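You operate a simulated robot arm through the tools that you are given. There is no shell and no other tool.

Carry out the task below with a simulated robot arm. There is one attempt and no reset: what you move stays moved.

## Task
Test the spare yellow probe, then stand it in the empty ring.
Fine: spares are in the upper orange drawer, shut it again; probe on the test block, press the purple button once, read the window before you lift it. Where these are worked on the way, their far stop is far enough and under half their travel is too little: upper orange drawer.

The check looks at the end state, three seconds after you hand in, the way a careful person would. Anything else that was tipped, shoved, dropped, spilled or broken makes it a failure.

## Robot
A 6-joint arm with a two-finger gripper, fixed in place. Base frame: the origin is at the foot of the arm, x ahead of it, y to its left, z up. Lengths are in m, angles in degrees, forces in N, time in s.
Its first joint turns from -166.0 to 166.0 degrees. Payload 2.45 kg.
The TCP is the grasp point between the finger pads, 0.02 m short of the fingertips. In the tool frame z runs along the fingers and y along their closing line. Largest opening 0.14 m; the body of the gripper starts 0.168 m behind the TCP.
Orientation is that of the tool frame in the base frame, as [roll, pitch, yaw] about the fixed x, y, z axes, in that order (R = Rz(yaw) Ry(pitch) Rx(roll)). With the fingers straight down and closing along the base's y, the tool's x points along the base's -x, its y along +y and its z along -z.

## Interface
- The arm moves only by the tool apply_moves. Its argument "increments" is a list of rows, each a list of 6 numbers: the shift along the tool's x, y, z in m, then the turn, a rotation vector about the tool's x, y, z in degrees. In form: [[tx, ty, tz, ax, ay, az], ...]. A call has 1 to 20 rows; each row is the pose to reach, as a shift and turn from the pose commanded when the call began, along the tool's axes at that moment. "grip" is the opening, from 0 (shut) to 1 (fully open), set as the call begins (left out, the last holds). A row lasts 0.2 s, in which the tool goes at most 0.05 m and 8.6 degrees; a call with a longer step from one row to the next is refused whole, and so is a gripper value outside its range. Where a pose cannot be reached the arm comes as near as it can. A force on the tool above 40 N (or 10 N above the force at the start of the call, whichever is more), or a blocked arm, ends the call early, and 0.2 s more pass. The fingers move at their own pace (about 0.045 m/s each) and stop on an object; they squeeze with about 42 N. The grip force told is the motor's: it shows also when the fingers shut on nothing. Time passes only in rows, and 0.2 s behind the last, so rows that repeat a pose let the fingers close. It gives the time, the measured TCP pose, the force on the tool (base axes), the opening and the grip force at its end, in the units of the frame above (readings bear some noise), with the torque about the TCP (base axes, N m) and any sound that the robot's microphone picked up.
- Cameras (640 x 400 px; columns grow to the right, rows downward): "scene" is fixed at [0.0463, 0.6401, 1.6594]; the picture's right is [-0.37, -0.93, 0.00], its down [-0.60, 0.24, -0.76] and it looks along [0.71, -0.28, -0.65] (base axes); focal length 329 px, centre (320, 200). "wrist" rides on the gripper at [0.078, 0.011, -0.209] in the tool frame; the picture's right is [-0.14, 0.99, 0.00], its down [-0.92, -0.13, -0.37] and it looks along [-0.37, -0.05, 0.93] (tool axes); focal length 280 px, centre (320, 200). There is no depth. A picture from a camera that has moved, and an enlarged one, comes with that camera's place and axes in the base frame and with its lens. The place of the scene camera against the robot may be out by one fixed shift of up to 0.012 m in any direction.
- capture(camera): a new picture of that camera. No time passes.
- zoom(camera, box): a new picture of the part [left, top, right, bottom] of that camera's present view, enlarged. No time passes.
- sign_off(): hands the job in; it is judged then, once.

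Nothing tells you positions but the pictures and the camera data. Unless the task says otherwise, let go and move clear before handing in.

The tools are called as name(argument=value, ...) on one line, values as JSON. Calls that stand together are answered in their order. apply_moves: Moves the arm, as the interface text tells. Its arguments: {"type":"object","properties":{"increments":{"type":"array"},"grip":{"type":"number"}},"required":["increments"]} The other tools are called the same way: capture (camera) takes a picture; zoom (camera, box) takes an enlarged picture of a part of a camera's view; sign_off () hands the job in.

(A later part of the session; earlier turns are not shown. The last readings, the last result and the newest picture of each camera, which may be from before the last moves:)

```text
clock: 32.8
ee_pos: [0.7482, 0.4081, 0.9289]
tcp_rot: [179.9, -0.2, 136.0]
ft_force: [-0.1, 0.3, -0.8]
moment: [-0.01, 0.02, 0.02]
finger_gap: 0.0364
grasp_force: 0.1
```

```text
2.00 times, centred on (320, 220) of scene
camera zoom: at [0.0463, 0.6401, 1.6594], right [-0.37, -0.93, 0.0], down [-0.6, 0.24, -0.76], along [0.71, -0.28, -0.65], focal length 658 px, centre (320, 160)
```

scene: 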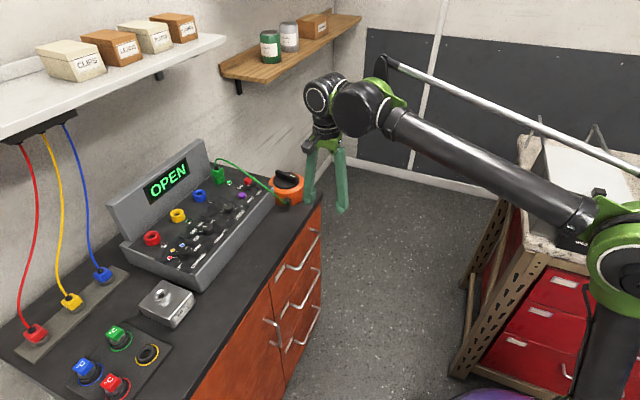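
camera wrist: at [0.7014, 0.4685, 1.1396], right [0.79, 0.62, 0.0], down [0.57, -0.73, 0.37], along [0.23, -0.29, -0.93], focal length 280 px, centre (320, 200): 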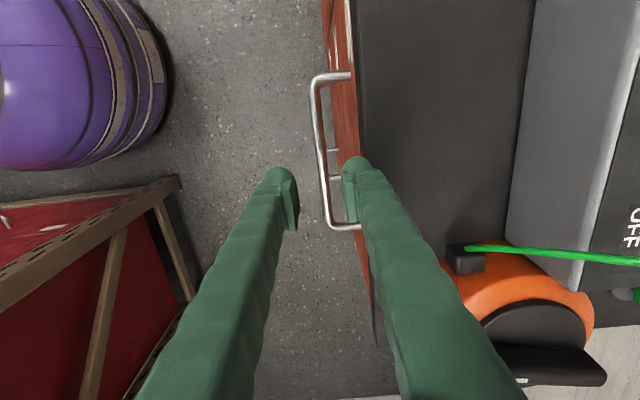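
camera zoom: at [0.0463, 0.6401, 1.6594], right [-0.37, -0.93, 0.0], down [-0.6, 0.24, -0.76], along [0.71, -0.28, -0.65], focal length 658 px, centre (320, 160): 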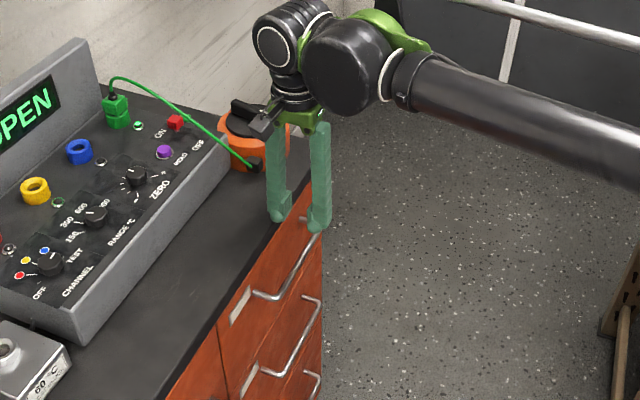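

The bar sits between the fingers in plan. I'll lower until the tips are just above it and check again.

apply_moves(increments=[[0, 0, 0.025, 0, 0, 0], [0, 0, 0.05, 0, 0, 0], [0, 0, 0.075, 0, 0, 0], [0, 0, 0.075, 0, 0, 0]])

zoom(camera="wrist", box=[240, 60, 440, 260])

zoom(camera="scene", box=[240, 160, 360, 310])

```text
clock: 33.2
ee_pos: [0.7476, 0.4066, 0.9095]
tcp_rot: [179.8, 0.0, 136.0]
ft_force: [-0.8, -1.0, 26.7]
moment: [0.51, -0.98, -0.02]
finger_gap: 0.0371
grasp_force: 0.4
stopped in row 2: the force on the tool passed its limit at 65 N (the readings are from after the stop); the commanded pose is now the measured one
```

```text
2.00 times, centred on (340, 160) of wrist
camera zoom: at [0.7008, 0.4681, 1.1194], right [0.79, 0.62, 0.0], down [0.57, -0.73, 0.37], along [0.23, -0.29, -0.93], focal length 561 px, centre (280, 280)
```

zoom: 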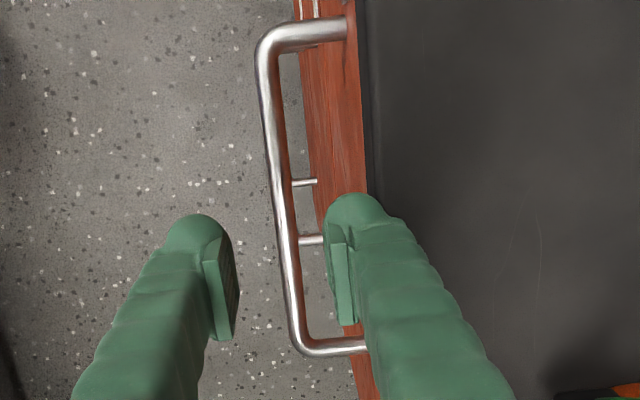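

```text
2.67 times, centred on (300, 235) of scene
camera zoom: at [0.0463, 0.6401, 1.6594], right [-0.37, -0.93, 0.0], down [-0.6, 0.24, -0.76], along [0.71, -0.28, -0.65], focal length 878 px, centre (373, 107)
```

zoom: 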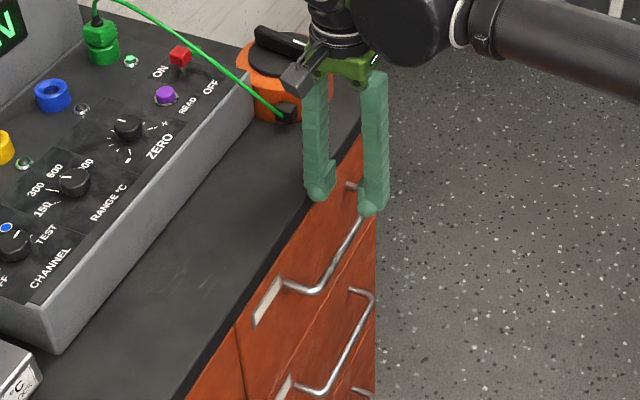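

The back finger touched the countertop edge: the bench top is at z≈0.889, and the slot behind the bar is too tight for a straight-down grip. I'll lift off, back away, and tilt the tool about 65° to grip the bar from the front.

apply_moves(increments=[[0, 0, -0.03, 0, 0, 0], [0, -0.02, -0.05, 0, 0, 0], [0, -0.032, -0.039, -8.12, 0, 0], [0, -0.044, -0.028, -16.25, 0, 0], [0, -0.056, -0.017, -24.4, 0, 0], [0, -0.068, -0.006, -32.5, 0, 0], [0, -0.08, 0.006, -40.6, 0, 0], [0, -0.092, 0.017, -48.75, 0, 0], [0, -0.104, 0.029, -56.9, 0, 0], [0, -0.116, 0.04, -65, 0, 0], [0, -0.116, 0.04, -65, 0, 0]], grip=0.3)

capture(camera="wrist")

zoom(camera="scene", box=[240, 120, 480, 340])

```text
clock: 35.6
ee_pos: [0.6671, 0.3228, 0.8678]
tcp_rot: [114.8, -0.1, 136.0]
ft_force: [1.6, 0.6, 0.1]
moment: [0.02, 0.02, 0.04]
finger_gap: 0.0419
grasp_force: 0.0
```

```text
taken
camera wrist: at [0.4848, 0.2441, 0.9662], right [0.39, 0.2, 0.9], down [0.39, -0.92, 0.04], along [0.83, 0.34, -0.44], focal length 280 px, centre (320, 200)
```

wrist: 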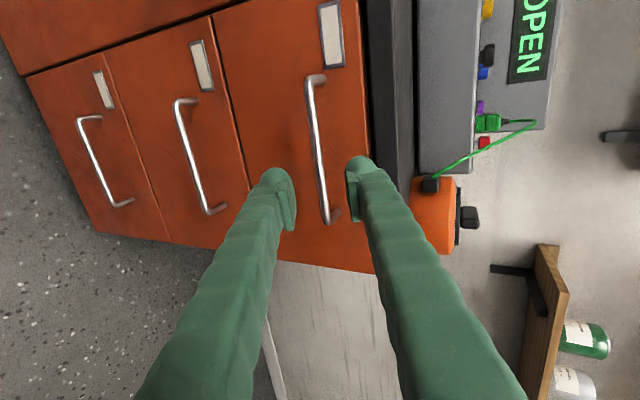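

```text
1.82 times, centred on (360, 230) of scene
camera zoom: at [0.0463, 0.6401, 1.6594], right [-0.37, -0.93, 0.0], down [-0.6, 0.24, -0.76], along [0.71, -0.28, -0.65], focal length 598 px, centre (247, 146)
```

zoom: 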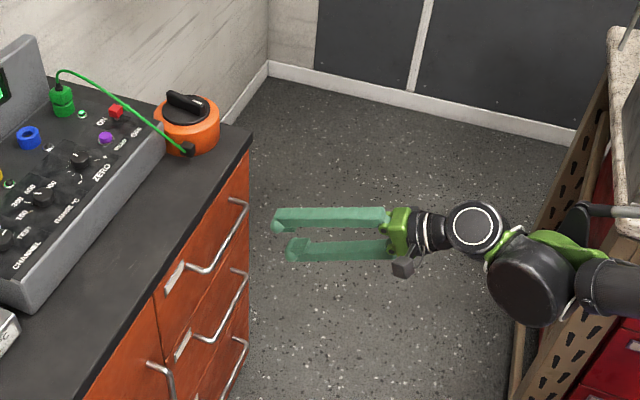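

The bar sits squarely between the fingers, about 13 cm ahead along the tool axis. I'll advance most of the way and check.

apply_moves(increments=[[0, -0.001, 0.03, 0, 0, 0], [0, -0.002, 0.06, 0, 0, 0], [0, -0.003, 0.09, 0, 0, 0], [0, -0.003, 0.09, 0, 0, 0]], grip=0.24)

capture(camera="wrist")

zoom(camera="wrist", box=[240, 80, 440, 280])

zoom(camera="scene", box=[240, 150, 400, 310])

```text
clock: 36.6
ee_pos: [0.7233, 0.3807, 0.8257]
tcp_rot: [114.9, 0.0, 136.0]
ft_force: [-0.4, -0.1, 0.0]
moment: [-0.03, 0.02, 0.02]
finger_gap: 0.0336
grasp_force: 0.1
```

```text
taken
camera wrist: at [0.541, 0.3024, 0.9255], right [0.39, 0.2, 0.9], down [0.39, -0.92, 0.04], along [0.83, 0.34, -0.44], focal length 280 px, centre (320, 200)
```

wrist: 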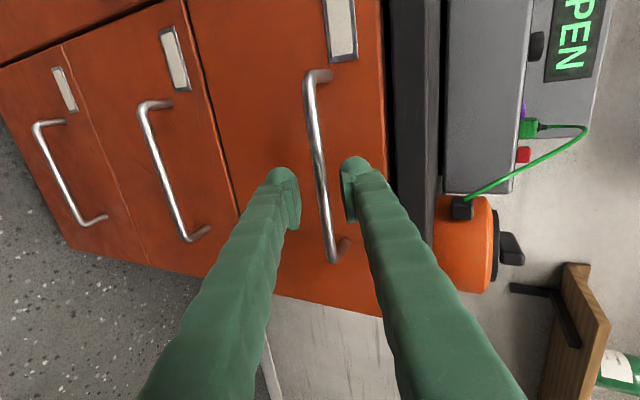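

```text
2.00 times, centred on (340, 180) of wrist
camera zoom: at [0.541, 0.3024, 0.9255], right [0.39, 0.2, 0.9], down [0.39, -0.92, 0.04], along [0.83, 0.34, -0.44], focal length 561 px, centre (280, 240)
```

zoom: 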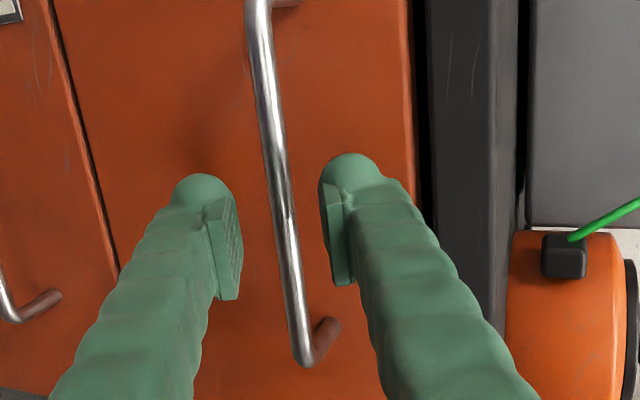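

```text
2.50 times, centred on (320, 230) of scene
camera zoom: at [0.0463, 0.6401, 1.6594], right [-0.37, -0.93, 0.0], down [-0.6, 0.24, -0.76], along [0.71, -0.28, -0.65], focal length 823 px, centre (320, 125)
```

zoom: 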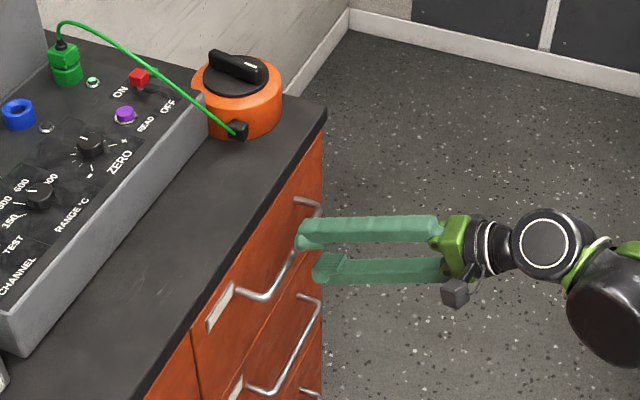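

Well aligned. I'll advance the last 4 cm, then close on the bar.

apply_moves(increments=[[0, 0.0005, 0.02, 0, 0, 0], [0, 0.001, 0.04, 0, 0, 0], [0, 0.001, 0.04, 0, 0, 0]])

zoom(camera="wrist", box=[240, 80, 440, 280])

```text
clock: 37.4
ee_pos: [0.7499, 0.4079, 0.8104]
tcp_rot: [114.9, -0.1, 136.0]
ft_force: [-1.1, -1.3, 0.0]
moment: [-0.03, -0.01, 0.01]
finger_gap: 0.0334
grasp_force: 0.0
```

```text
2.00 times, centred on (340, 180) of wrist
camera zoom: at [0.5662, 0.3286, 0.9106], right [0.39, 0.2, 0.9], down [0.39, -0.92, 0.04], along [0.83, 0.34, -0.44], focal length 561 px, centre (280, 240)
```

zoom: 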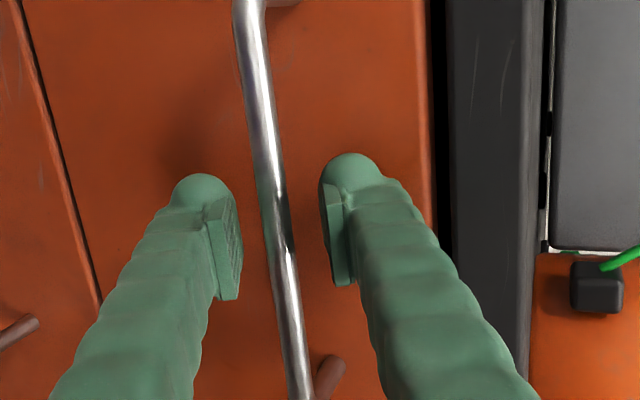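

apply_moves(increments=[[0, 0, 0, 0, 0, 0], [0, 0, 0, 0, 0, 0], [0, 0, 0, 0, 0, 0]], grip=0.0)

zoom(camera="wrist", box=[240, 80, 440, 280])

```text
clock: 38.2
ee_pos: [0.7491, 0.4078, 0.8111]
tcp_rot: [114.9, -0.1, 136.0]
ft_force: [-2.3, -2.0, -10.4]
moment: [0.03, 0.11, -0.09]
finger_gap: 0.0077
grasp_force: 34.9
```

```text
2.00 times, centred on (340, 180) of wrist
camera zoom: at [0.5661, 0.3285, 0.9103], right [0.39, 0.2, 0.9], down [0.39, -0.92, 0.04], along [0.83, 0.34, -0.44], focal length 561 px, centre (280, 240)
```

zoom: 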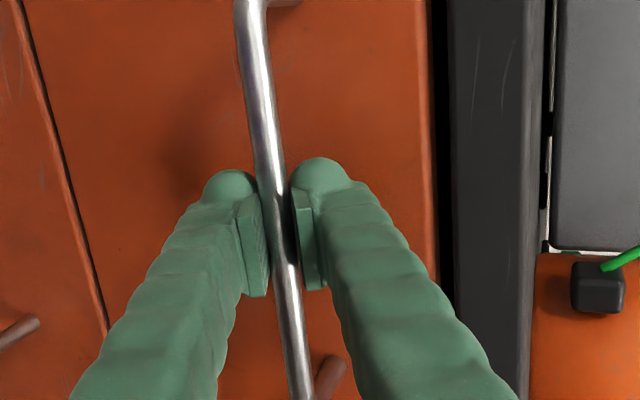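

Gripped. I'll pull the drawer straight out along its normal, gently at first.

apply_moves(increments=[[0.0002, -0.0042, -0.0091, 0, 0, 0], [0.0003, -0.0084, -0.0181, 0, 0, 0], [0.0007, -0.0168, -0.0363, 0, 0, 0], [0.001, -0.0253, -0.0544, 0, 0, 0], [0.0014, -0.0337, -0.0726, 0, 0, 0], [0.0014, -0.0337, -0.0726, 0, 0, 0]])

zoom(camera="scene", box=[220, 130, 420, 330])

```text
clock: 39.6
ee_pos: [0.6931, 0.3513, 0.8108]
tcp_rot: [114.8, -0.1, 136.1]
ft_force: [0.0, -2.7, -4.6]
moment: [0.09, 0.1, -0.17]
finger_gap: 0.0074
grasp_force: 34.8
```

```text
2.00 times, centred on (320, 230) of scene
camera zoom: at [0.0463, 0.6401, 1.6594], right [-0.37, -0.93, 0.0], down [-0.6, 0.24, -0.76], along [0.71, -0.28, -0.65], focal length 658 px, centre (320, 140)
```

zoom: 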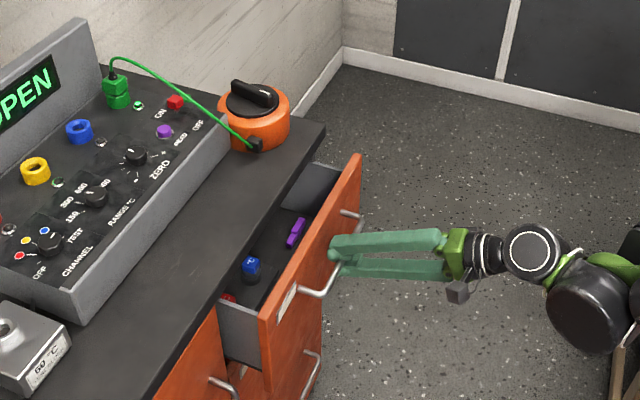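

The drawer slides freely, and I can see small items inside, including a blue and a red one. I'll keep pulling.

apply_moves(increments=[[0.0004, -0.0084, -0.0181, 0, 0, 0], [0.0007, -0.0168, -0.0363, 0, 0, 0], [0.001, -0.0253, -0.0544, 0, 0, 0], [0.0014, -0.0337, -0.0726, 0, 0, 0], [0.0017, -0.0421, -0.0907, 0, 0, 0], [0.0017, -0.0421, -0.0907, 0, 0, 0]])

capture(camera="scene")

zoom(camera="scene", box=[230, 180, 390, 320])

```text
clock: 41.0
ee_pos: [0.6231, 0.2806, 0.8102]
tcp_rot: [114.8, -0.2, 136.0]
ft_force: [-1.5, -0.1, -9.1]
moment: [0.1, 0.14, -0.11]
finger_gap: 0.0072
grasp_force: 35.6
```

```text
taken
```

scene: 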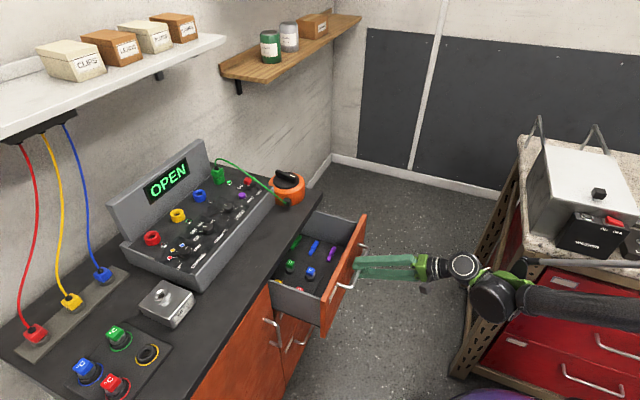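

```text
2.86 times, centred on (310, 250) of scene
camera zoom: at [0.0463, 0.6401, 1.6594], right [-0.37, -0.93, 0.0], down [-0.6, 0.24, -0.76], along [0.71, -0.28, -0.65], focal length 940 px, centre (349, 57)
```

zoom: 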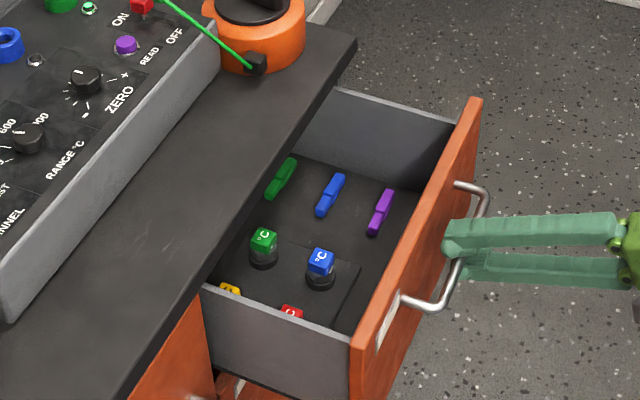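

The drawer is open about 18 cm and holds a small rack with green, blue, yellow and red probes standing upright, plus some loose coloured sticks. I'll pull a bit further, so it's surely past half travel and I have room.

apply_moves(increments=[[0.0004, -0.0084, -0.0181, 0, 0, 0], [0.0007, -0.0168, -0.0363, 0, 0, 0], [0.001, -0.0253, -0.0544, 0, 0, 0], [0.0014, -0.0337, -0.0726, 0, 0, 0], [0.0014, -0.0337, -0.0726, 0, 0, 0]])

capture(camera="scene")

zoom(camera="scene", box=[250, 190, 400, 330])

```text
clock: 42.2
ee_pos: [0.5651, 0.2235, 0.812]
tcp_rot: [114.9, 0.0, 136.0]
ft_force: [-3.1, 1.4, -27.5]
moment: [-0.07, 0.01, -0.53]
finger_gap: 0.0075
grasp_force: 35.3
```

```text
taken
```

scene: 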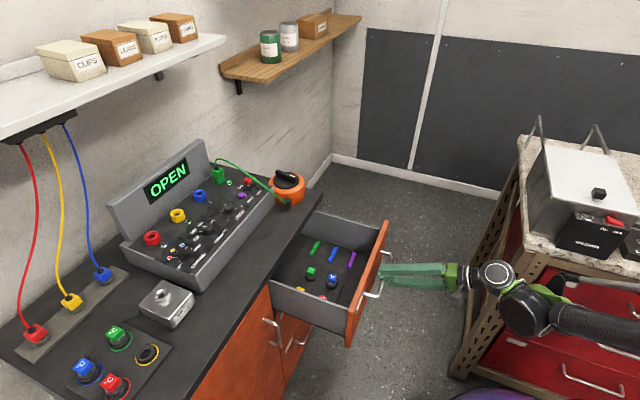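

```text
2.86 times, centred on (325, 260) of scene
camera zoom: at [0.0463, 0.6401, 1.6594], right [-0.37, -0.93, 0.0], down [-0.6, 0.24, -0.76], along [0.71, -0.28, -0.65], focal length 940 px, centre (306, 29)
```

zoom: 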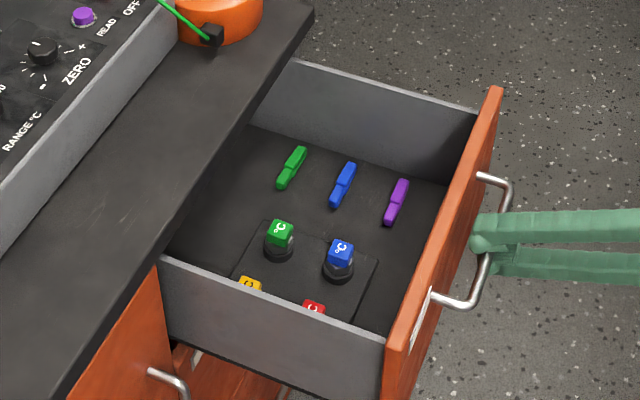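

The drawer is out about 26 cm. I'll let go of the handle, back straight off along the tool axis, then rise for a look inside.

apply_moves(increments=[[0, 0, 0, 0, 0, 0], [0, 0, 0, 0, 0, 0], [0, 0, -0.02, 0, 0, 0], [0, 0, -0.05, 0, 0, 0], [0, 0, -0.08, 0, 0, 0]], grip=0.35)

capture(camera="wrist")

```text
clock: 43.4
ee_pos: [0.5158, 0.1709, 0.8457]
tcp_rot: [114.9, -0.1, 136.0]
ft_force: [0.1, 0.0, -0.2]
moment: [-0.03, 0.04, -0.01]
finger_gap: 0.0491
grasp_force: 0.2
```

```text
taken
camera wrist: at [0.3324, 0.0928, 0.9447], right [0.39, 0.2, 0.9], down [0.39, -0.92, 0.04], along [0.83, 0.34, -0.44], focal length 280 px, centre (320, 200)
```

wrist: 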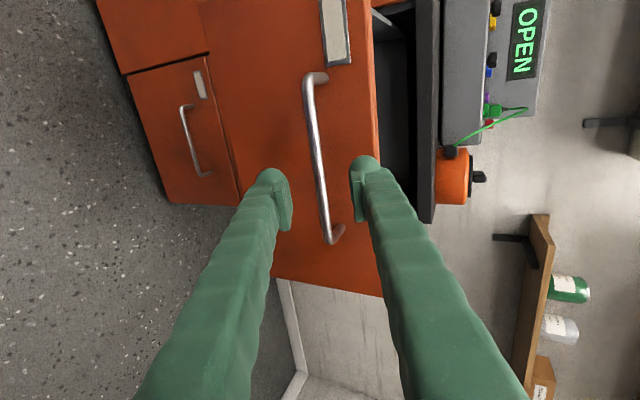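

apply_moves(increments=[[0, 0.028, -0.013, 8.1, 0, 0], [0, 0.057, -0.026, 16.2, 0, 0], [0, 0.085, -0.039, 24.4, 0, 0], [0, 0.113, -0.053, 32.5, 0, 0], [0, 0.142, -0.066, 40.6, 0, 0], [0, 0.17, -0.079, 48.7, 0, 0], [0, 0.198, -0.092, 56.9, 0, 0], [0, 0.227, -0.105, 64.9, 0, 0], [0, 0.227, -0.105, 64.9, 0, 0]], grip=0.7)

```text
clock: 45.4
ee_pos: [0.5146, 0.1712, 1.0936]
tcp_rot: [179.9, 0.1, 135.9]
ft_force: [0.1, -0.3, 0.2]
moment: [0.04, 0.0, 0.0]
finger_gap: 0.0981
grasp_force: 0.1
```

apply_moves(increments=[[0.0101, 0.0106, -0.0051, 0, 0, -8.1], [0.0202, 0.0213, -0.0102, 0, 0, -16.2], [0.0303, 0.0319, -0.0153, 0, 0, -24.3], [0.0404, 0.0425, -0.0204, 0, 0, -32.4], [0.0505, 0.0531, -0.0255, 0, 0, -40.5], [0.0605, 0.0638, -0.0305, 0, 0, -48.6], [0.0706, 0.0744, -0.0356, 0, 0, -56.7], [0.0807, 0.085, -0.0407, 0, 0, -64.8], [0.0908, 0.0956, -0.0458, 0, 0, -72.9], [0.1009, 0.1063, -0.0509, 0, 0, -81], [0.111, 0.1169, -0.056, 0, 0, -89.1], [0.111, 0.1169, -0.056, 0, 0, -89.1]], grip=0.7)

capture(camera="wrist")

zoom(camera="wrist", box=[220, 80, 420, 230])

```text
clock: 48.0
ee_pos: [0.5174, 0.3341, 1.1505]
tcp_rot: [179.9, 0.1, -134.8]
ft_force: [-0.7, -0.3, -0.4]
moment: [0.01, 0.0, -0.01]
finger_gap: 0.0982
grasp_force: 0.0
```

```text
taken
camera wrist: at [0.4554, 0.2847, 1.3616], right [-0.61, 0.8, 0.0], down [0.74, 0.56, 0.37], along [0.29, 0.23, -0.93], focal length 280 px, centre (320, 200)
```

wrist: 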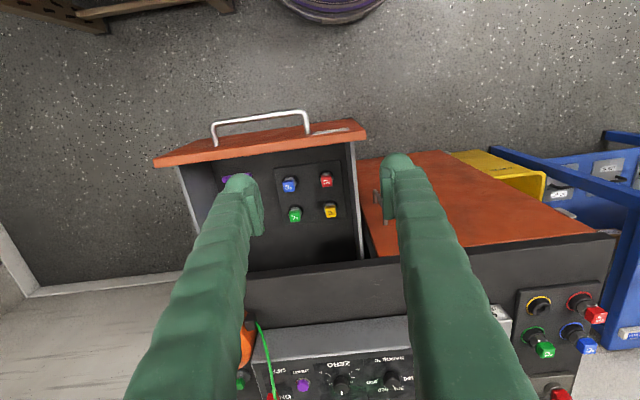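

```text
2.67 times, centred on (320, 155) of wrist
camera zoom: at [0.4554, 0.2847, 1.3616], right [-0.61, 0.8, 0.0], down [0.74, 0.56, 0.37], along [0.29, 0.23, -0.93], focal length 748 px, centre (320, 320)
```

zoom: 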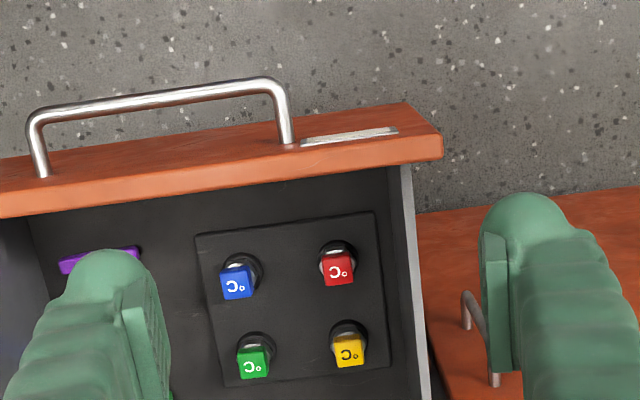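

I see the four upright probes: blue and red in front, green and yellow at the back. Yellow is close to the drawer's left wall, so I'll look closer to judge the finger gaps.

apply_moves(increments=[[-0.04, 0, 0.035, 0, 0, 0], [-0.08, 0, 0.07, 0, 0, 0], [-0.12, 0, 0.1, 0, 0, 0], [-0.12, 0, 0.1, 0, 0, 0]])

capture(camera="wrist")

zoom(camera="wrist", box=[240, 40, 400, 160])

zoom(camera="scene", box=[265, 230, 385, 330])

```text
refused: row 1 steps farther than a row can; nothing moved
```

```text
taken
camera wrist: at [0.4554, 0.2847, 1.3616], right [-0.61, 0.8, 0.0], down [0.74, 0.56, 0.37], along [0.29, 0.23, -0.93], focal length 280 px, centre (320, 200)
```

wrist: 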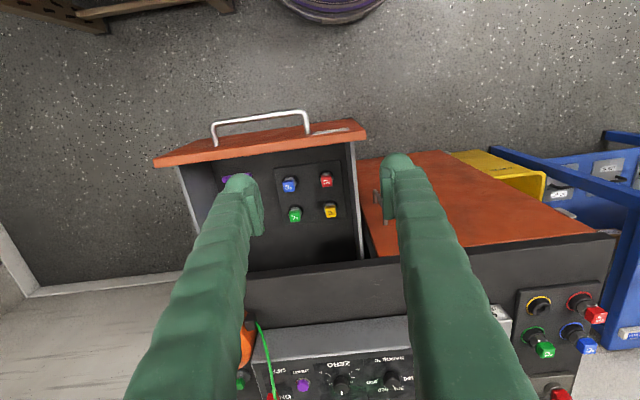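

```text
3.33 times, centred on (320, 100) of wrist
camera zoom: at [0.4554, 0.2847, 1.3616], right [-0.61, 0.8, 0.0], down [0.74, 0.56, 0.37], along [0.29, 0.23, -0.93], focal length 935 px, centre (320, 533)
```

zoom: 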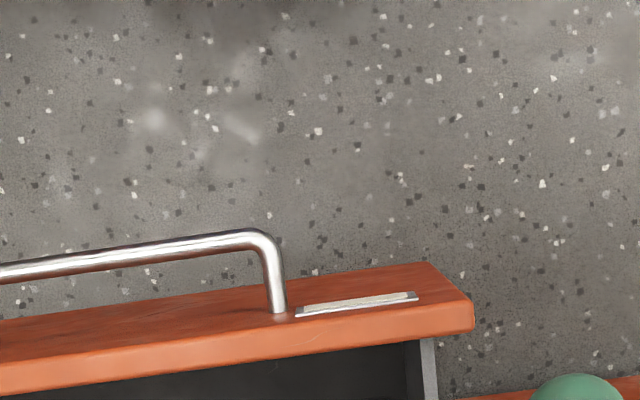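

```text
4.00 times, centred on (325, 280) of scene
camera zoom: at [0.0463, 0.6401, 1.6594], right [-0.37, -0.93, 0.0], down [-0.6, 0.24, -0.76], along [0.71, -0.28, -0.65], focal length 1316 px, centre (300, -120)
```

zoom: 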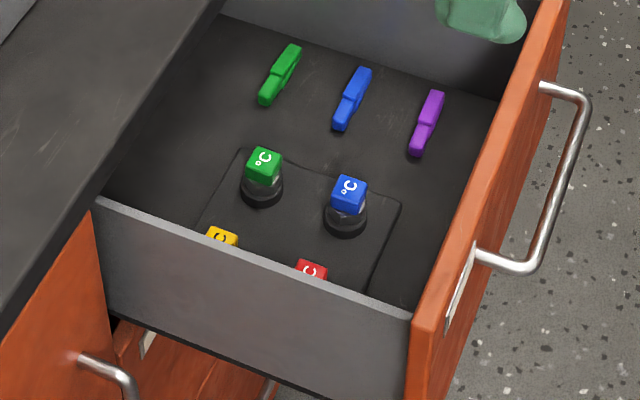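

apply_moves(increments=[[-0.036, 0, 0.03, 0, 0, 0], [-0.072, 0, 0.06, 0, 0, 0], [-0.108, 0, 0.09, 0, 0, 0], [-0.12, 0, 0.1, 0, 0, 0], [-0.12, 0, 0.1, 0, 0, 0]])

capture(camera="wrist")

zoom(camera="wrist", box=[240, 60, 400, 180])

```text
clock: 49.2
ee_pos: [0.6031, 0.4187, 1.0516]
tcp_rot: [180.0, 0.2, -134.8]
ft_force: [-0.3, 0.1, -0.1]
moment: [0.0, -0.01, 0.01]
finger_gap: 0.0982
grasp_force: 0.1
```

```text
taken
camera wrist: at [0.5405, 0.3704, 1.2614], right [-0.6, 0.8, 0.0], down [0.74, 0.56, 0.37], along [0.3, 0.23, -0.93], focal length 280 px, centre (320, 200)
```

wrist: 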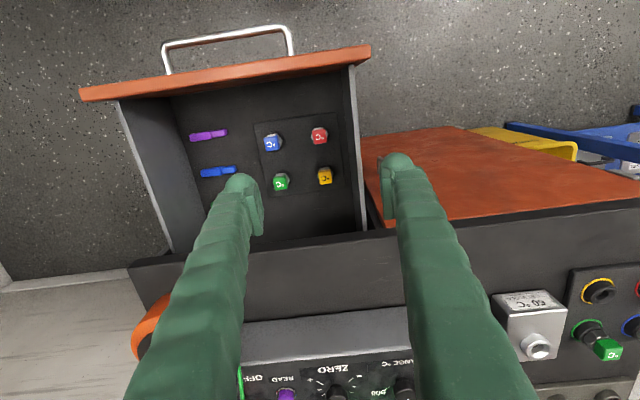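

```text
3.33 times, centred on (320, 120) of wrist
camera zoom: at [0.5405, 0.3704, 1.2614], right [-0.6, 0.8, 0.0], down [0.74, 0.56, 0.37], along [0.3, 0.23, -0.93], focal length 935 px, centre (320, 467)
```

zoom: 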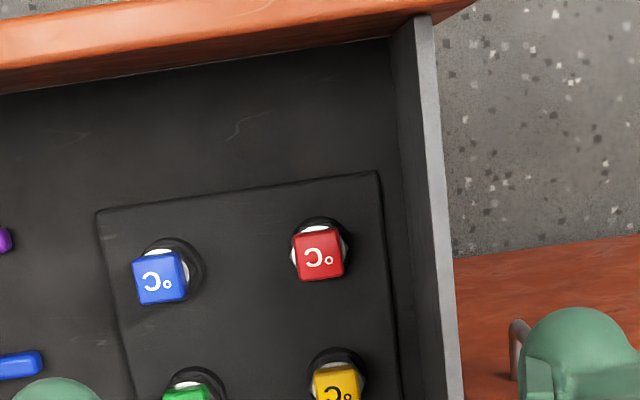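

zoom(camera="wrist", box=[260, 110, 400, 250])

zoom(camera="wrist", box=[290, 150, 370, 200])

```text
2.86 times, centred on (330, 180) of wrist
camera zoom: at [0.5405, 0.3704, 1.2614], right [-0.6, 0.8, 0.0], down [0.74, 0.56, 0.37], along [0.3, 0.23, -0.93], focal length 801 px, centre (291, 257)
```

zoom: 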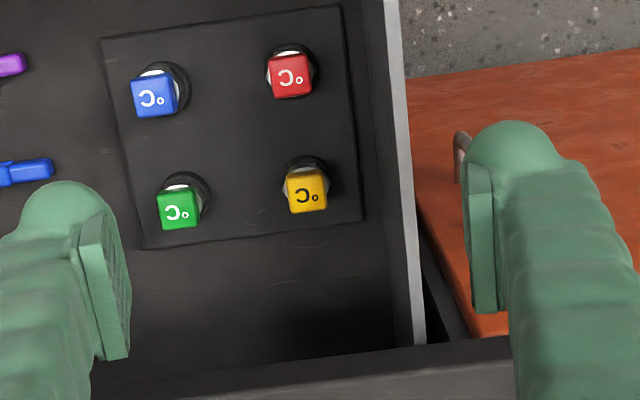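

```text
8.00 times, centred on (330, 175) of wrist
camera zoom: at [0.5405, 0.3704, 1.2614], right [-0.6, 0.8, 0.0], down [0.74, 0.56, 0.37], along [0.3, 0.23, -0.93], focal length 2243 px, centre (240, 400)
```

zoom: 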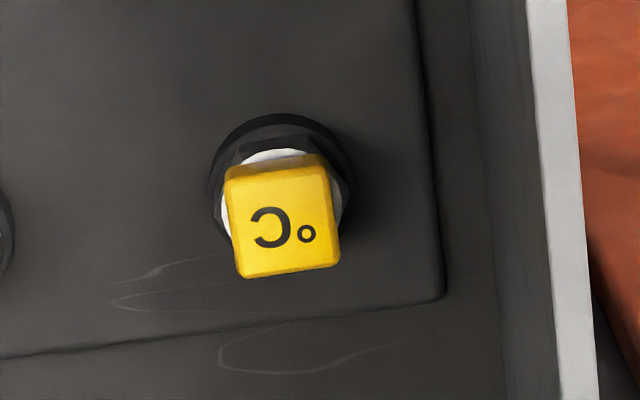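

The cap is about 25 mm wide and roughly 40 mm from the wall, with the sockets just below. To get its height right I'll take a second view from the side.

apply_moves(increments=[[0, -0.045, 0, 0, 0, 0], [0, -0.09, 0, 0, 0, 0], [0, -0.135, 0, 0, 0, 0], [0, -0.16, 0, 0, 0, 0], [0, -0.16, 0, 0, 0, 0]])

capture(camera="wrist")

zoom(camera="wrist", box=[360, 100, 460, 175])

```text
clock: 50.4
ee_pos: [0.7152, 0.305, 1.0512]
tcp_rot: [179.9, 0.2, -134.9]
ft_force: [-0.5, 0.3, 0.3]
moment: [0.02, -0.03, 0.01]
finger_gap: 0.0978
grasp_force: 0.1
```

```text
taken
camera wrist: at [0.6533, 0.2568, 1.2611], right [-0.6, 0.8, 0.0], down [0.74, 0.56, 0.37], along [0.3, 0.23, -0.93], focal length 280 px, centre (320, 200)
```

wrist: 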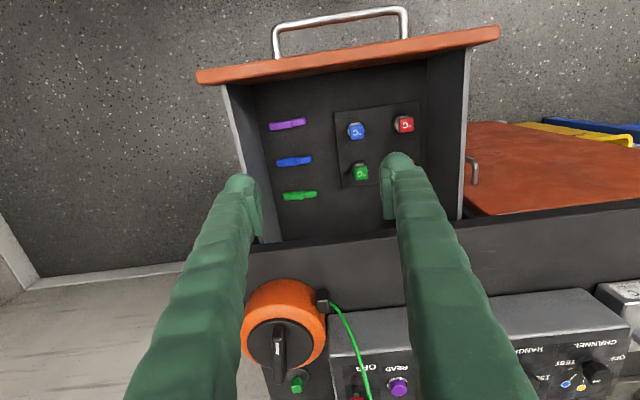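

```text
5.33 times, centred on (410, 138) of wrist
camera zoom: at [0.6533, 0.2568, 1.2611], right [-0.6, 0.8, 0.0], down [0.74, 0.56, 0.37], along [0.3, 0.23, -0.93], focal length 1495 px, centre (-160, 533)
```

zoom: 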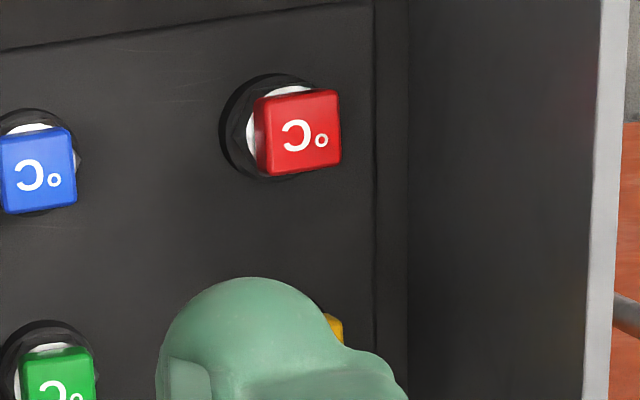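

The cap top is at z≈0.734 and yellow's centre is near (0.664, 0.479). I'll tilt the fingers 30° toward the bench, which I'll need later for reach, narrow the opening to about 34 mm, and hover above it.

apply_moves(increments=[[-0.0215, 0.0394, 0, 0, -7.5, 0], [-0.043, 0.0788, 0, 0, -15, 0], [-0.0644, 0.1182, 0, 0, -22.5, 0], [-0.0859, 0.1576, 0, 0, -30, 0], [-0.0859, 0.1576, 0.05, 0, -30, 0], [-0.0859, 0.1576, 0.1, 0, -30, 0], [-0.0859, 0.1576, 0.13, 0, -30, 0], [-0.0859, 0.1576, 0.13, 0, -30, 0]], grip=0.24)

capture(camera="wrist")

zoom(camera="wrist", box=[250, 120, 410, 260])

zoom(camera="scene", box=[240, 170, 400, 330])

```text
clock: 52.2
ee_pos: [0.6639, 0.4775, 0.9226]
tcp_rot: [179.9, 30.2, -135.0]
ft_force: [0.5, -0.2, 0.4]
moment: [0.01, 0.01, 0.02]
finger_gap: 0.0338
grasp_force: 0.1
```

```text
taken
camera wrist: at [0.5358, 0.3629, 1.0645], right [-0.62, 0.78, 0.07], down [0.52, 0.34, 0.78], along [0.59, 0.52, -0.62], focal length 280 px, centre (320, 200)
```

wrist: 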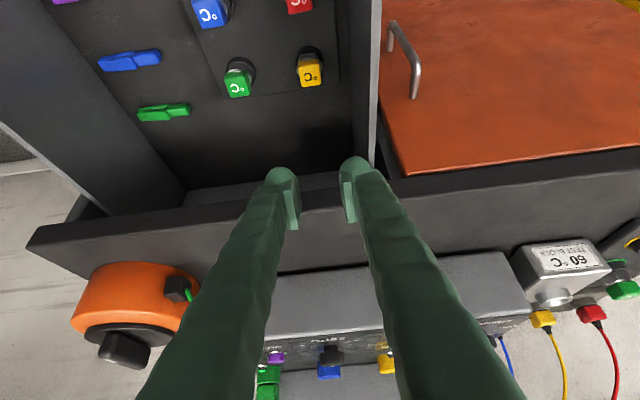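

```text
2.86 times, centred on (330, 190) of wrist
camera zoom: at [0.5358, 0.3629, 1.0645], right [-0.62, 0.78, 0.07], down [0.52, 0.34, 0.78], along [0.59, 0.52, -0.62], focal length 801 px, centre (291, 229)
```

zoom: 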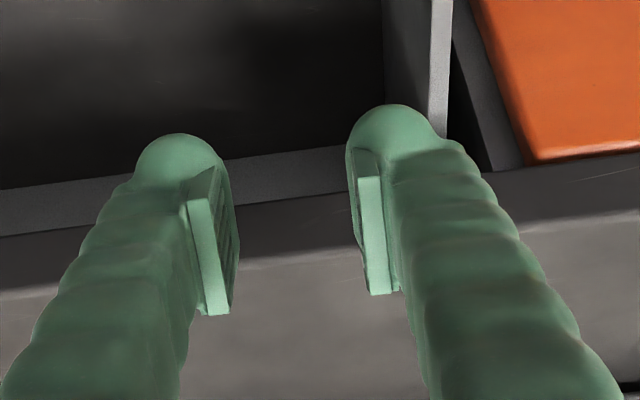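

```text
2.50 times, centred on (320, 250) of scene
camera zoom: at [0.0463, 0.6401, 1.6594], right [-0.37, -0.93, 0.0], down [-0.6, 0.24, -0.76], along [0.71, -0.28, -0.65], focal length 823 px, centre (320, 75)
```

zoom: 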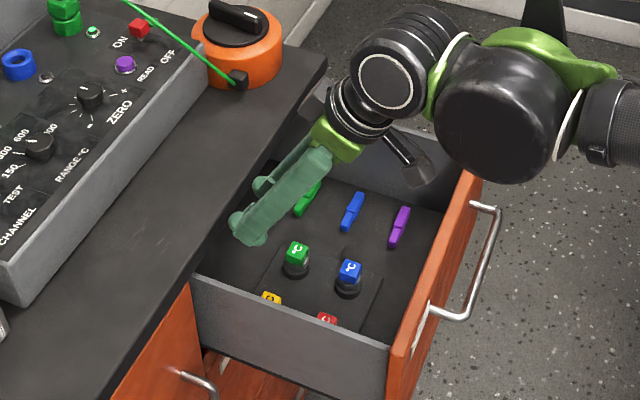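

zoom(camera="wrist", box=[270, 40, 390, 115])

```text
5.33 times, centred on (330, 78) of wrist
camera zoom: at [0.5358, 0.3629, 1.0645], right [-0.62, 0.78, 0.07], down [0.52, 0.34, 0.78], along [0.59, 0.52, -0.62], focal length 1495 px, centre (267, 853)
```

zoom: 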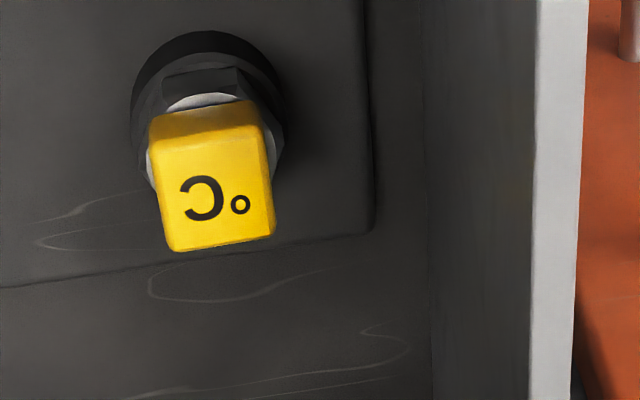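

The tool is centred over the yellow cap. I'll lower vertically partway and check the finger clearances.

apply_moves(increments=[[0.0201, 0, 0.0346, 0, 0, 0], [0.0402, 0, 0.0691, 0, 0, 0], [0.0573, 0, 0.0985, 0, 0, 0], [0.0573, 0, 0.0985, 0, 0, 0]])

zoom(camera="wrist", box=[240, 80, 400, 220])

zoom(camera="scene", box=[250, 200, 370, 320])

```text
clock: 53.2
ee_pos: [0.6642, 0.4784, 0.8088]
tcp_rot: [180.0, 30.2, -135.0]
ft_force: [-0.5, 0.3, 0.3]
moment: [-0.02, -0.02, -0.01]
finger_gap: 0.0336
grasp_force: 0.0
```

```text
2.86 times, centred on (320, 150) of wrist
camera zoom: at [0.5361, 0.3633, 0.9508], right [-0.62, 0.78, 0.07], down [0.52, 0.34, 0.78], along [0.59, 0.52, -0.62], focal length 801 px, centre (320, 343)
```

zoom: 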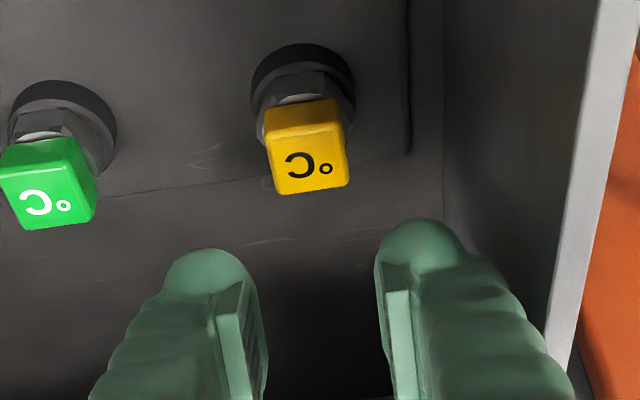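

```text
3.33 times, centred on (310, 260) of scene
camera zoom: at [0.0463, 0.6401, 1.6594], right [-0.37, -0.93, 0.0], down [-0.6, 0.24, -0.76], along [0.71, -0.28, -0.65], focal length 1097 px, centre (353, 0)
```

zoom: 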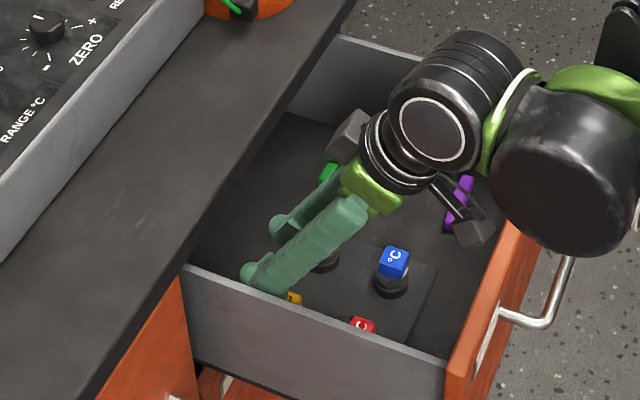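

Clearances look fine, but the wrist camera would come near the drawer front. I'll reduce the tilt to 25° and then lower to the cap.

apply_moves(increments=[[0, 0, 0, 0, 5.2, 0], [0.0121, -0.0003, 0.0207, 0, 5.2, 0], [0.0241, -0.0005, 0.0415, 0, 5.2, 0], [0.0241, -0.0005, 0.0415, 0, 5.2, 0]])

zoom(camera="wrist", box=[240, 80, 400, 220])

zoom(camera="scene", box=[250, 200, 370, 320])

```text
clock: 54.2
ee_pos: [0.6644, 0.4789, 0.7602]
tcp_rot: [180.0, 25.0, -135.0]
ft_force: [0.4, -0.6, 0.3]
moment: [0.0, 0.02, 0.03]
finger_gap: 0.0337
grasp_force: 0.1
```

```text
2.86 times, centred on (320, 150) of wrist
camera zoom: at [0.5461, 0.3723, 0.918], right [-0.61, 0.79, 0.06], down [0.57, 0.39, 0.72], along [0.55, 0.48, -0.69], focal length 801 px, centre (320, 343)
```

zoom: 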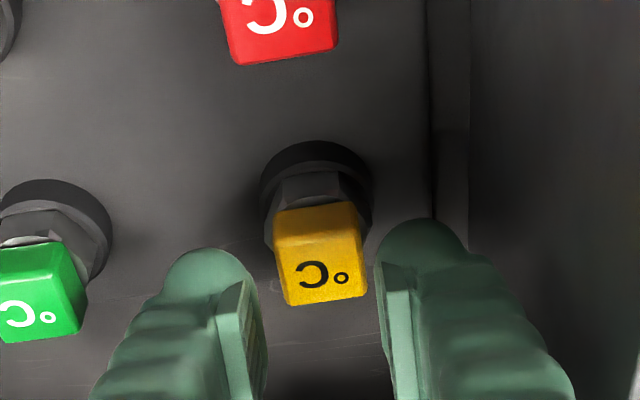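

```text
3.33 times, centred on (310, 260) of scene
camera zoom: at [0.0463, 0.6401, 1.6594], right [-0.37, -0.93, 0.0], down [-0.6, 0.24, -0.76], along [0.71, -0.28, -0.65], focal length 1097 px, centre (353, 0)
```

zoom: 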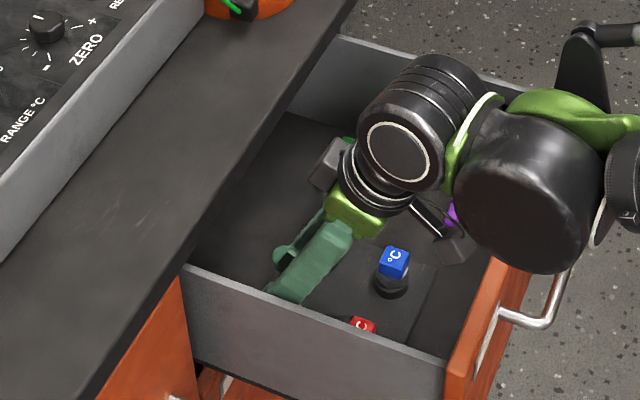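

capture(camera="wrist")

zoom(camera="wrist", box=[330, 140, 450, 240])

```text
taken
camera wrist: at [0.5461, 0.3723, 0.918], right [-0.61, 0.79, 0.06], down [0.57, 0.39, 0.72], along [0.55, 0.48, -0.69], focal length 280 px, centre (320, 200)
```

wrist: 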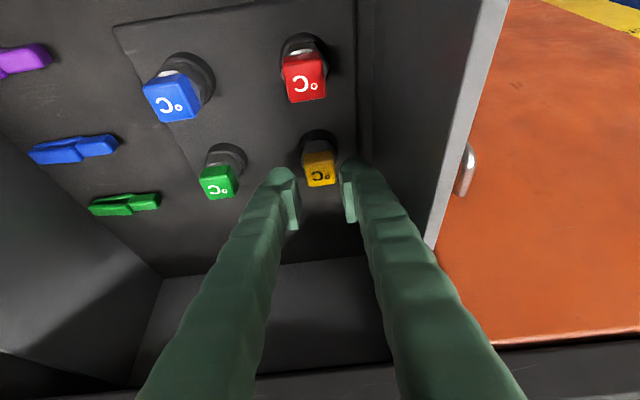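

```text
4.00 times, centred on (390, 190) of wrist
camera zoom: at [0.5461, 0.3723, 0.918], right [-0.61, 0.79, 0.06], down [0.57, 0.39, 0.72], along [0.55, 0.48, -0.69], focal length 1122 px, centre (40, 240)
```

zoom: 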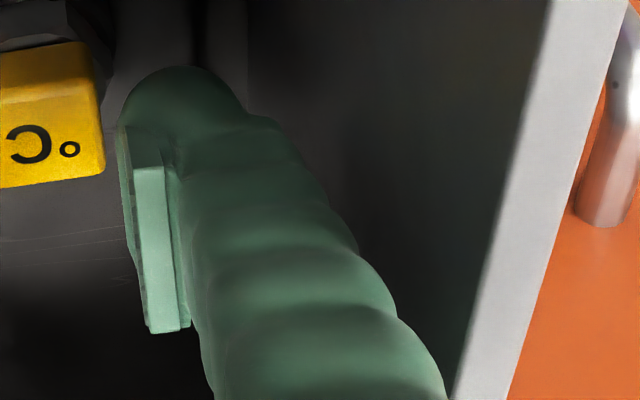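

The cap sits about 3 mm off-centre toward the wall, so I'll shift 2 mm and lower the last 2 cm.

apply_moves(increments=[[0, 0.002, 0, 0, 0, 0], [0.0042, 0.002, 0.0091, 0, 0, 0], [0.0085, 0.002, 0.0181, 0, 0, 0], [0.0085, 0.002, 0.0181, 0, 0, 0]])

zoom(camera="wrist", box=[260, 130, 380, 230])

```text
clock: 55.2
ee_pos: [0.6636, 0.4787, 0.7413]
tcp_rot: [179.9, 25.1, -135.0]
ft_force: [0.5, 0.3, -0.2]
moment: [0.0, -0.03, -0.02]
finger_gap: 0.0335
grasp_force: 0.1
```

```text
4.00 times, centred on (320, 180) of wrist
camera zoom: at [0.5449, 0.3737, 0.898], right [-0.61, 0.79, 0.06], down [0.57, 0.39, 0.72], along [0.55, 0.48, -0.69], focal length 1122 px, centre (320, 280)
```

zoom: 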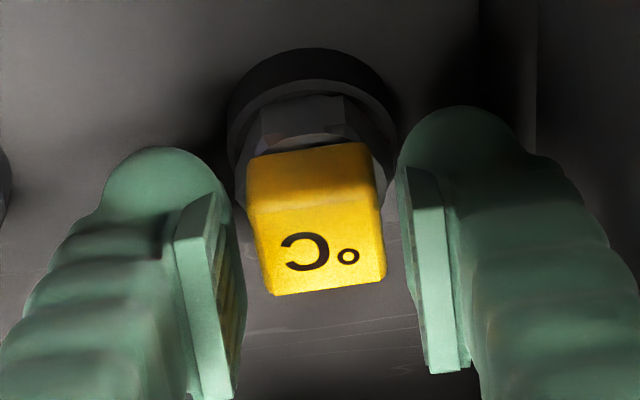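

The cap is centred between the pads. Closing now.

apply_moves(increments=[[0, 0, 0, 0, 0, 0], [0, 0, 0, 0, 0, 0], [0, 0, 0, 0, 0, 0]], grip=0.0)

zoom(camera="wrist", box=[260, 130, 380, 230])

```text
clock: 56.0
ee_pos: [0.6645, 0.4787, 0.7412]
tcp_rot: [179.9, 25.0, -135.0]
ft_force: [0.2, -0.8, 0.2]
moment: [-0.04, 0.02, -0.02]
finger_gap: 0.0244
grasp_force: 41.9
```

```text
4.00 times, centred on (320, 180) of wrist
camera zoom: at [0.5449, 0.3737, 0.8981], right [-0.61, 0.79, 0.06], down [0.57, 0.39, 0.72], along [0.55, 0.48, -0.69], focal length 1122 px, centre (320, 280)
```

zoom: 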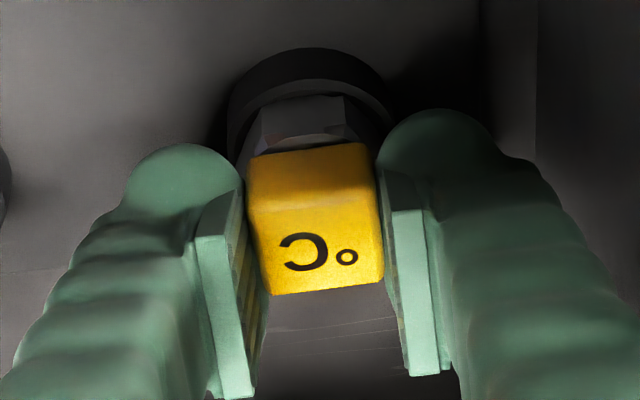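

Firm grip at 24.4 mm. I'll lift straight up.

apply_moves(increments=[[-0.0085, 0, -0.0181, 0, 0, 0], [-0.0211, 0, -0.0453, 0, 0, 0], [-0.038, 0, -0.0816, 0, 0, 0], [-0.0549, 0, -0.1178, 0, 0, 0], [-0.0718, 0, -0.1541, 0, 0, 0], [-0.0845, 0, -0.1813, 0, 0, 0], [-0.0845, 0, -0.1813, 0, 0, 0]])

capture(camera="wrist")

capture(camera="scene")

zoom(camera="scene", box=[250, 140, 410, 320])

```text
clock: 57.6
ee_pos: [0.6635, 0.4796, 0.939]
tcp_rot: [179.9, 25.0, -135.0]
ft_force: [-1.0, -0.7, -1.6]
moment: [0.03, -0.03, -0.01]
finger_gap: 0.0246
grasp_force: 42.1
```

```text
taken
camera wrist: at [0.5439, 0.3734, 1.0977], right [-0.61, 0.79, 0.06], down [0.57, 0.39, 0.72], along [0.55, 0.48, -0.69], focal length 280 px, centre (320, 200)
```

wrist: 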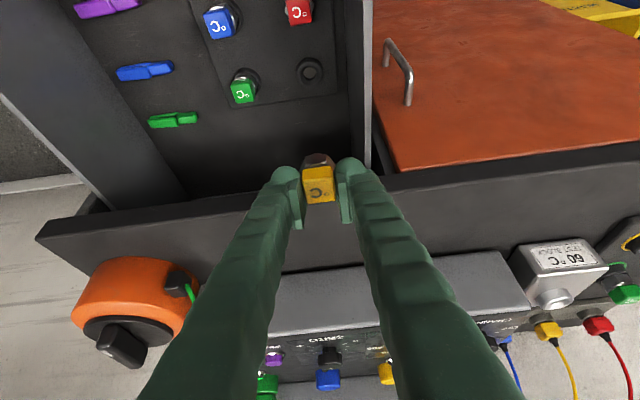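

```text
taken
```

scene: 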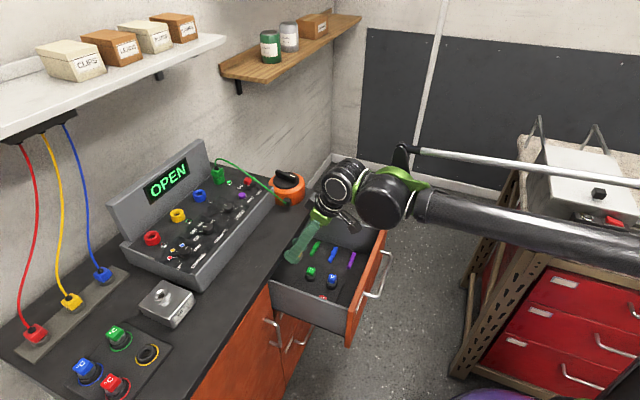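

```text
2.22 times, centred on (330, 230) of scene
camera zoom: at [0.0463, 0.6401, 1.6594], right [-0.37, -0.93, 0.0], down [-0.6, 0.24, -0.76], along [0.71, -0.28, -0.65], focal length 731 px, centre (298, 133)
```

zoom: 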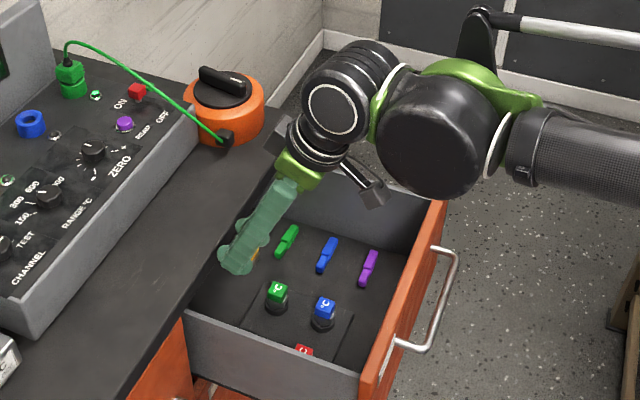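

zoom(camera="scene", box=[280, 200, 340, 260])

zoom(camera="wrist", box=[270, 130, 370, 230])

```text
6.67 times, centred on (310, 230) of scene
camera zoom: at [0.0463, 0.6401, 1.6594], right [-0.37, -0.93, 0.0], down [-0.6, 0.24, -0.76], along [0.71, -0.28, -0.65], focal length 2194 px, centre (387, 0)
```

zoom: 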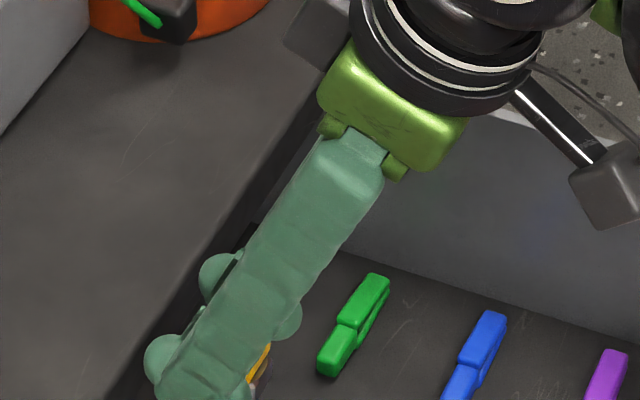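

```text
4.00 times, centred on (320, 180) of wrist
camera zoom: at [0.5439, 0.3734, 1.0977], right [-0.61, 0.79, 0.06], down [0.57, 0.39, 0.72], along [0.55, 0.48, -0.69], focal length 1122 px, centre (320, 280)
```

zoom: 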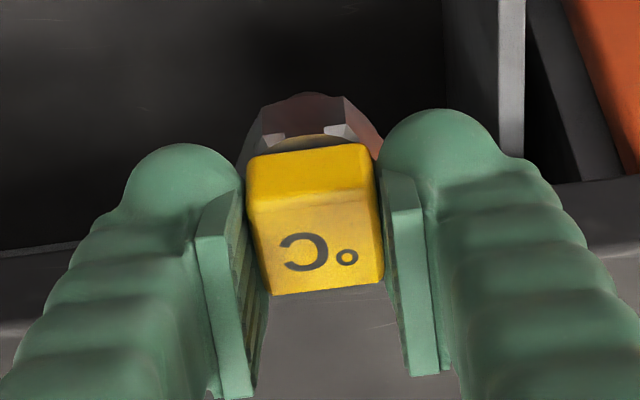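

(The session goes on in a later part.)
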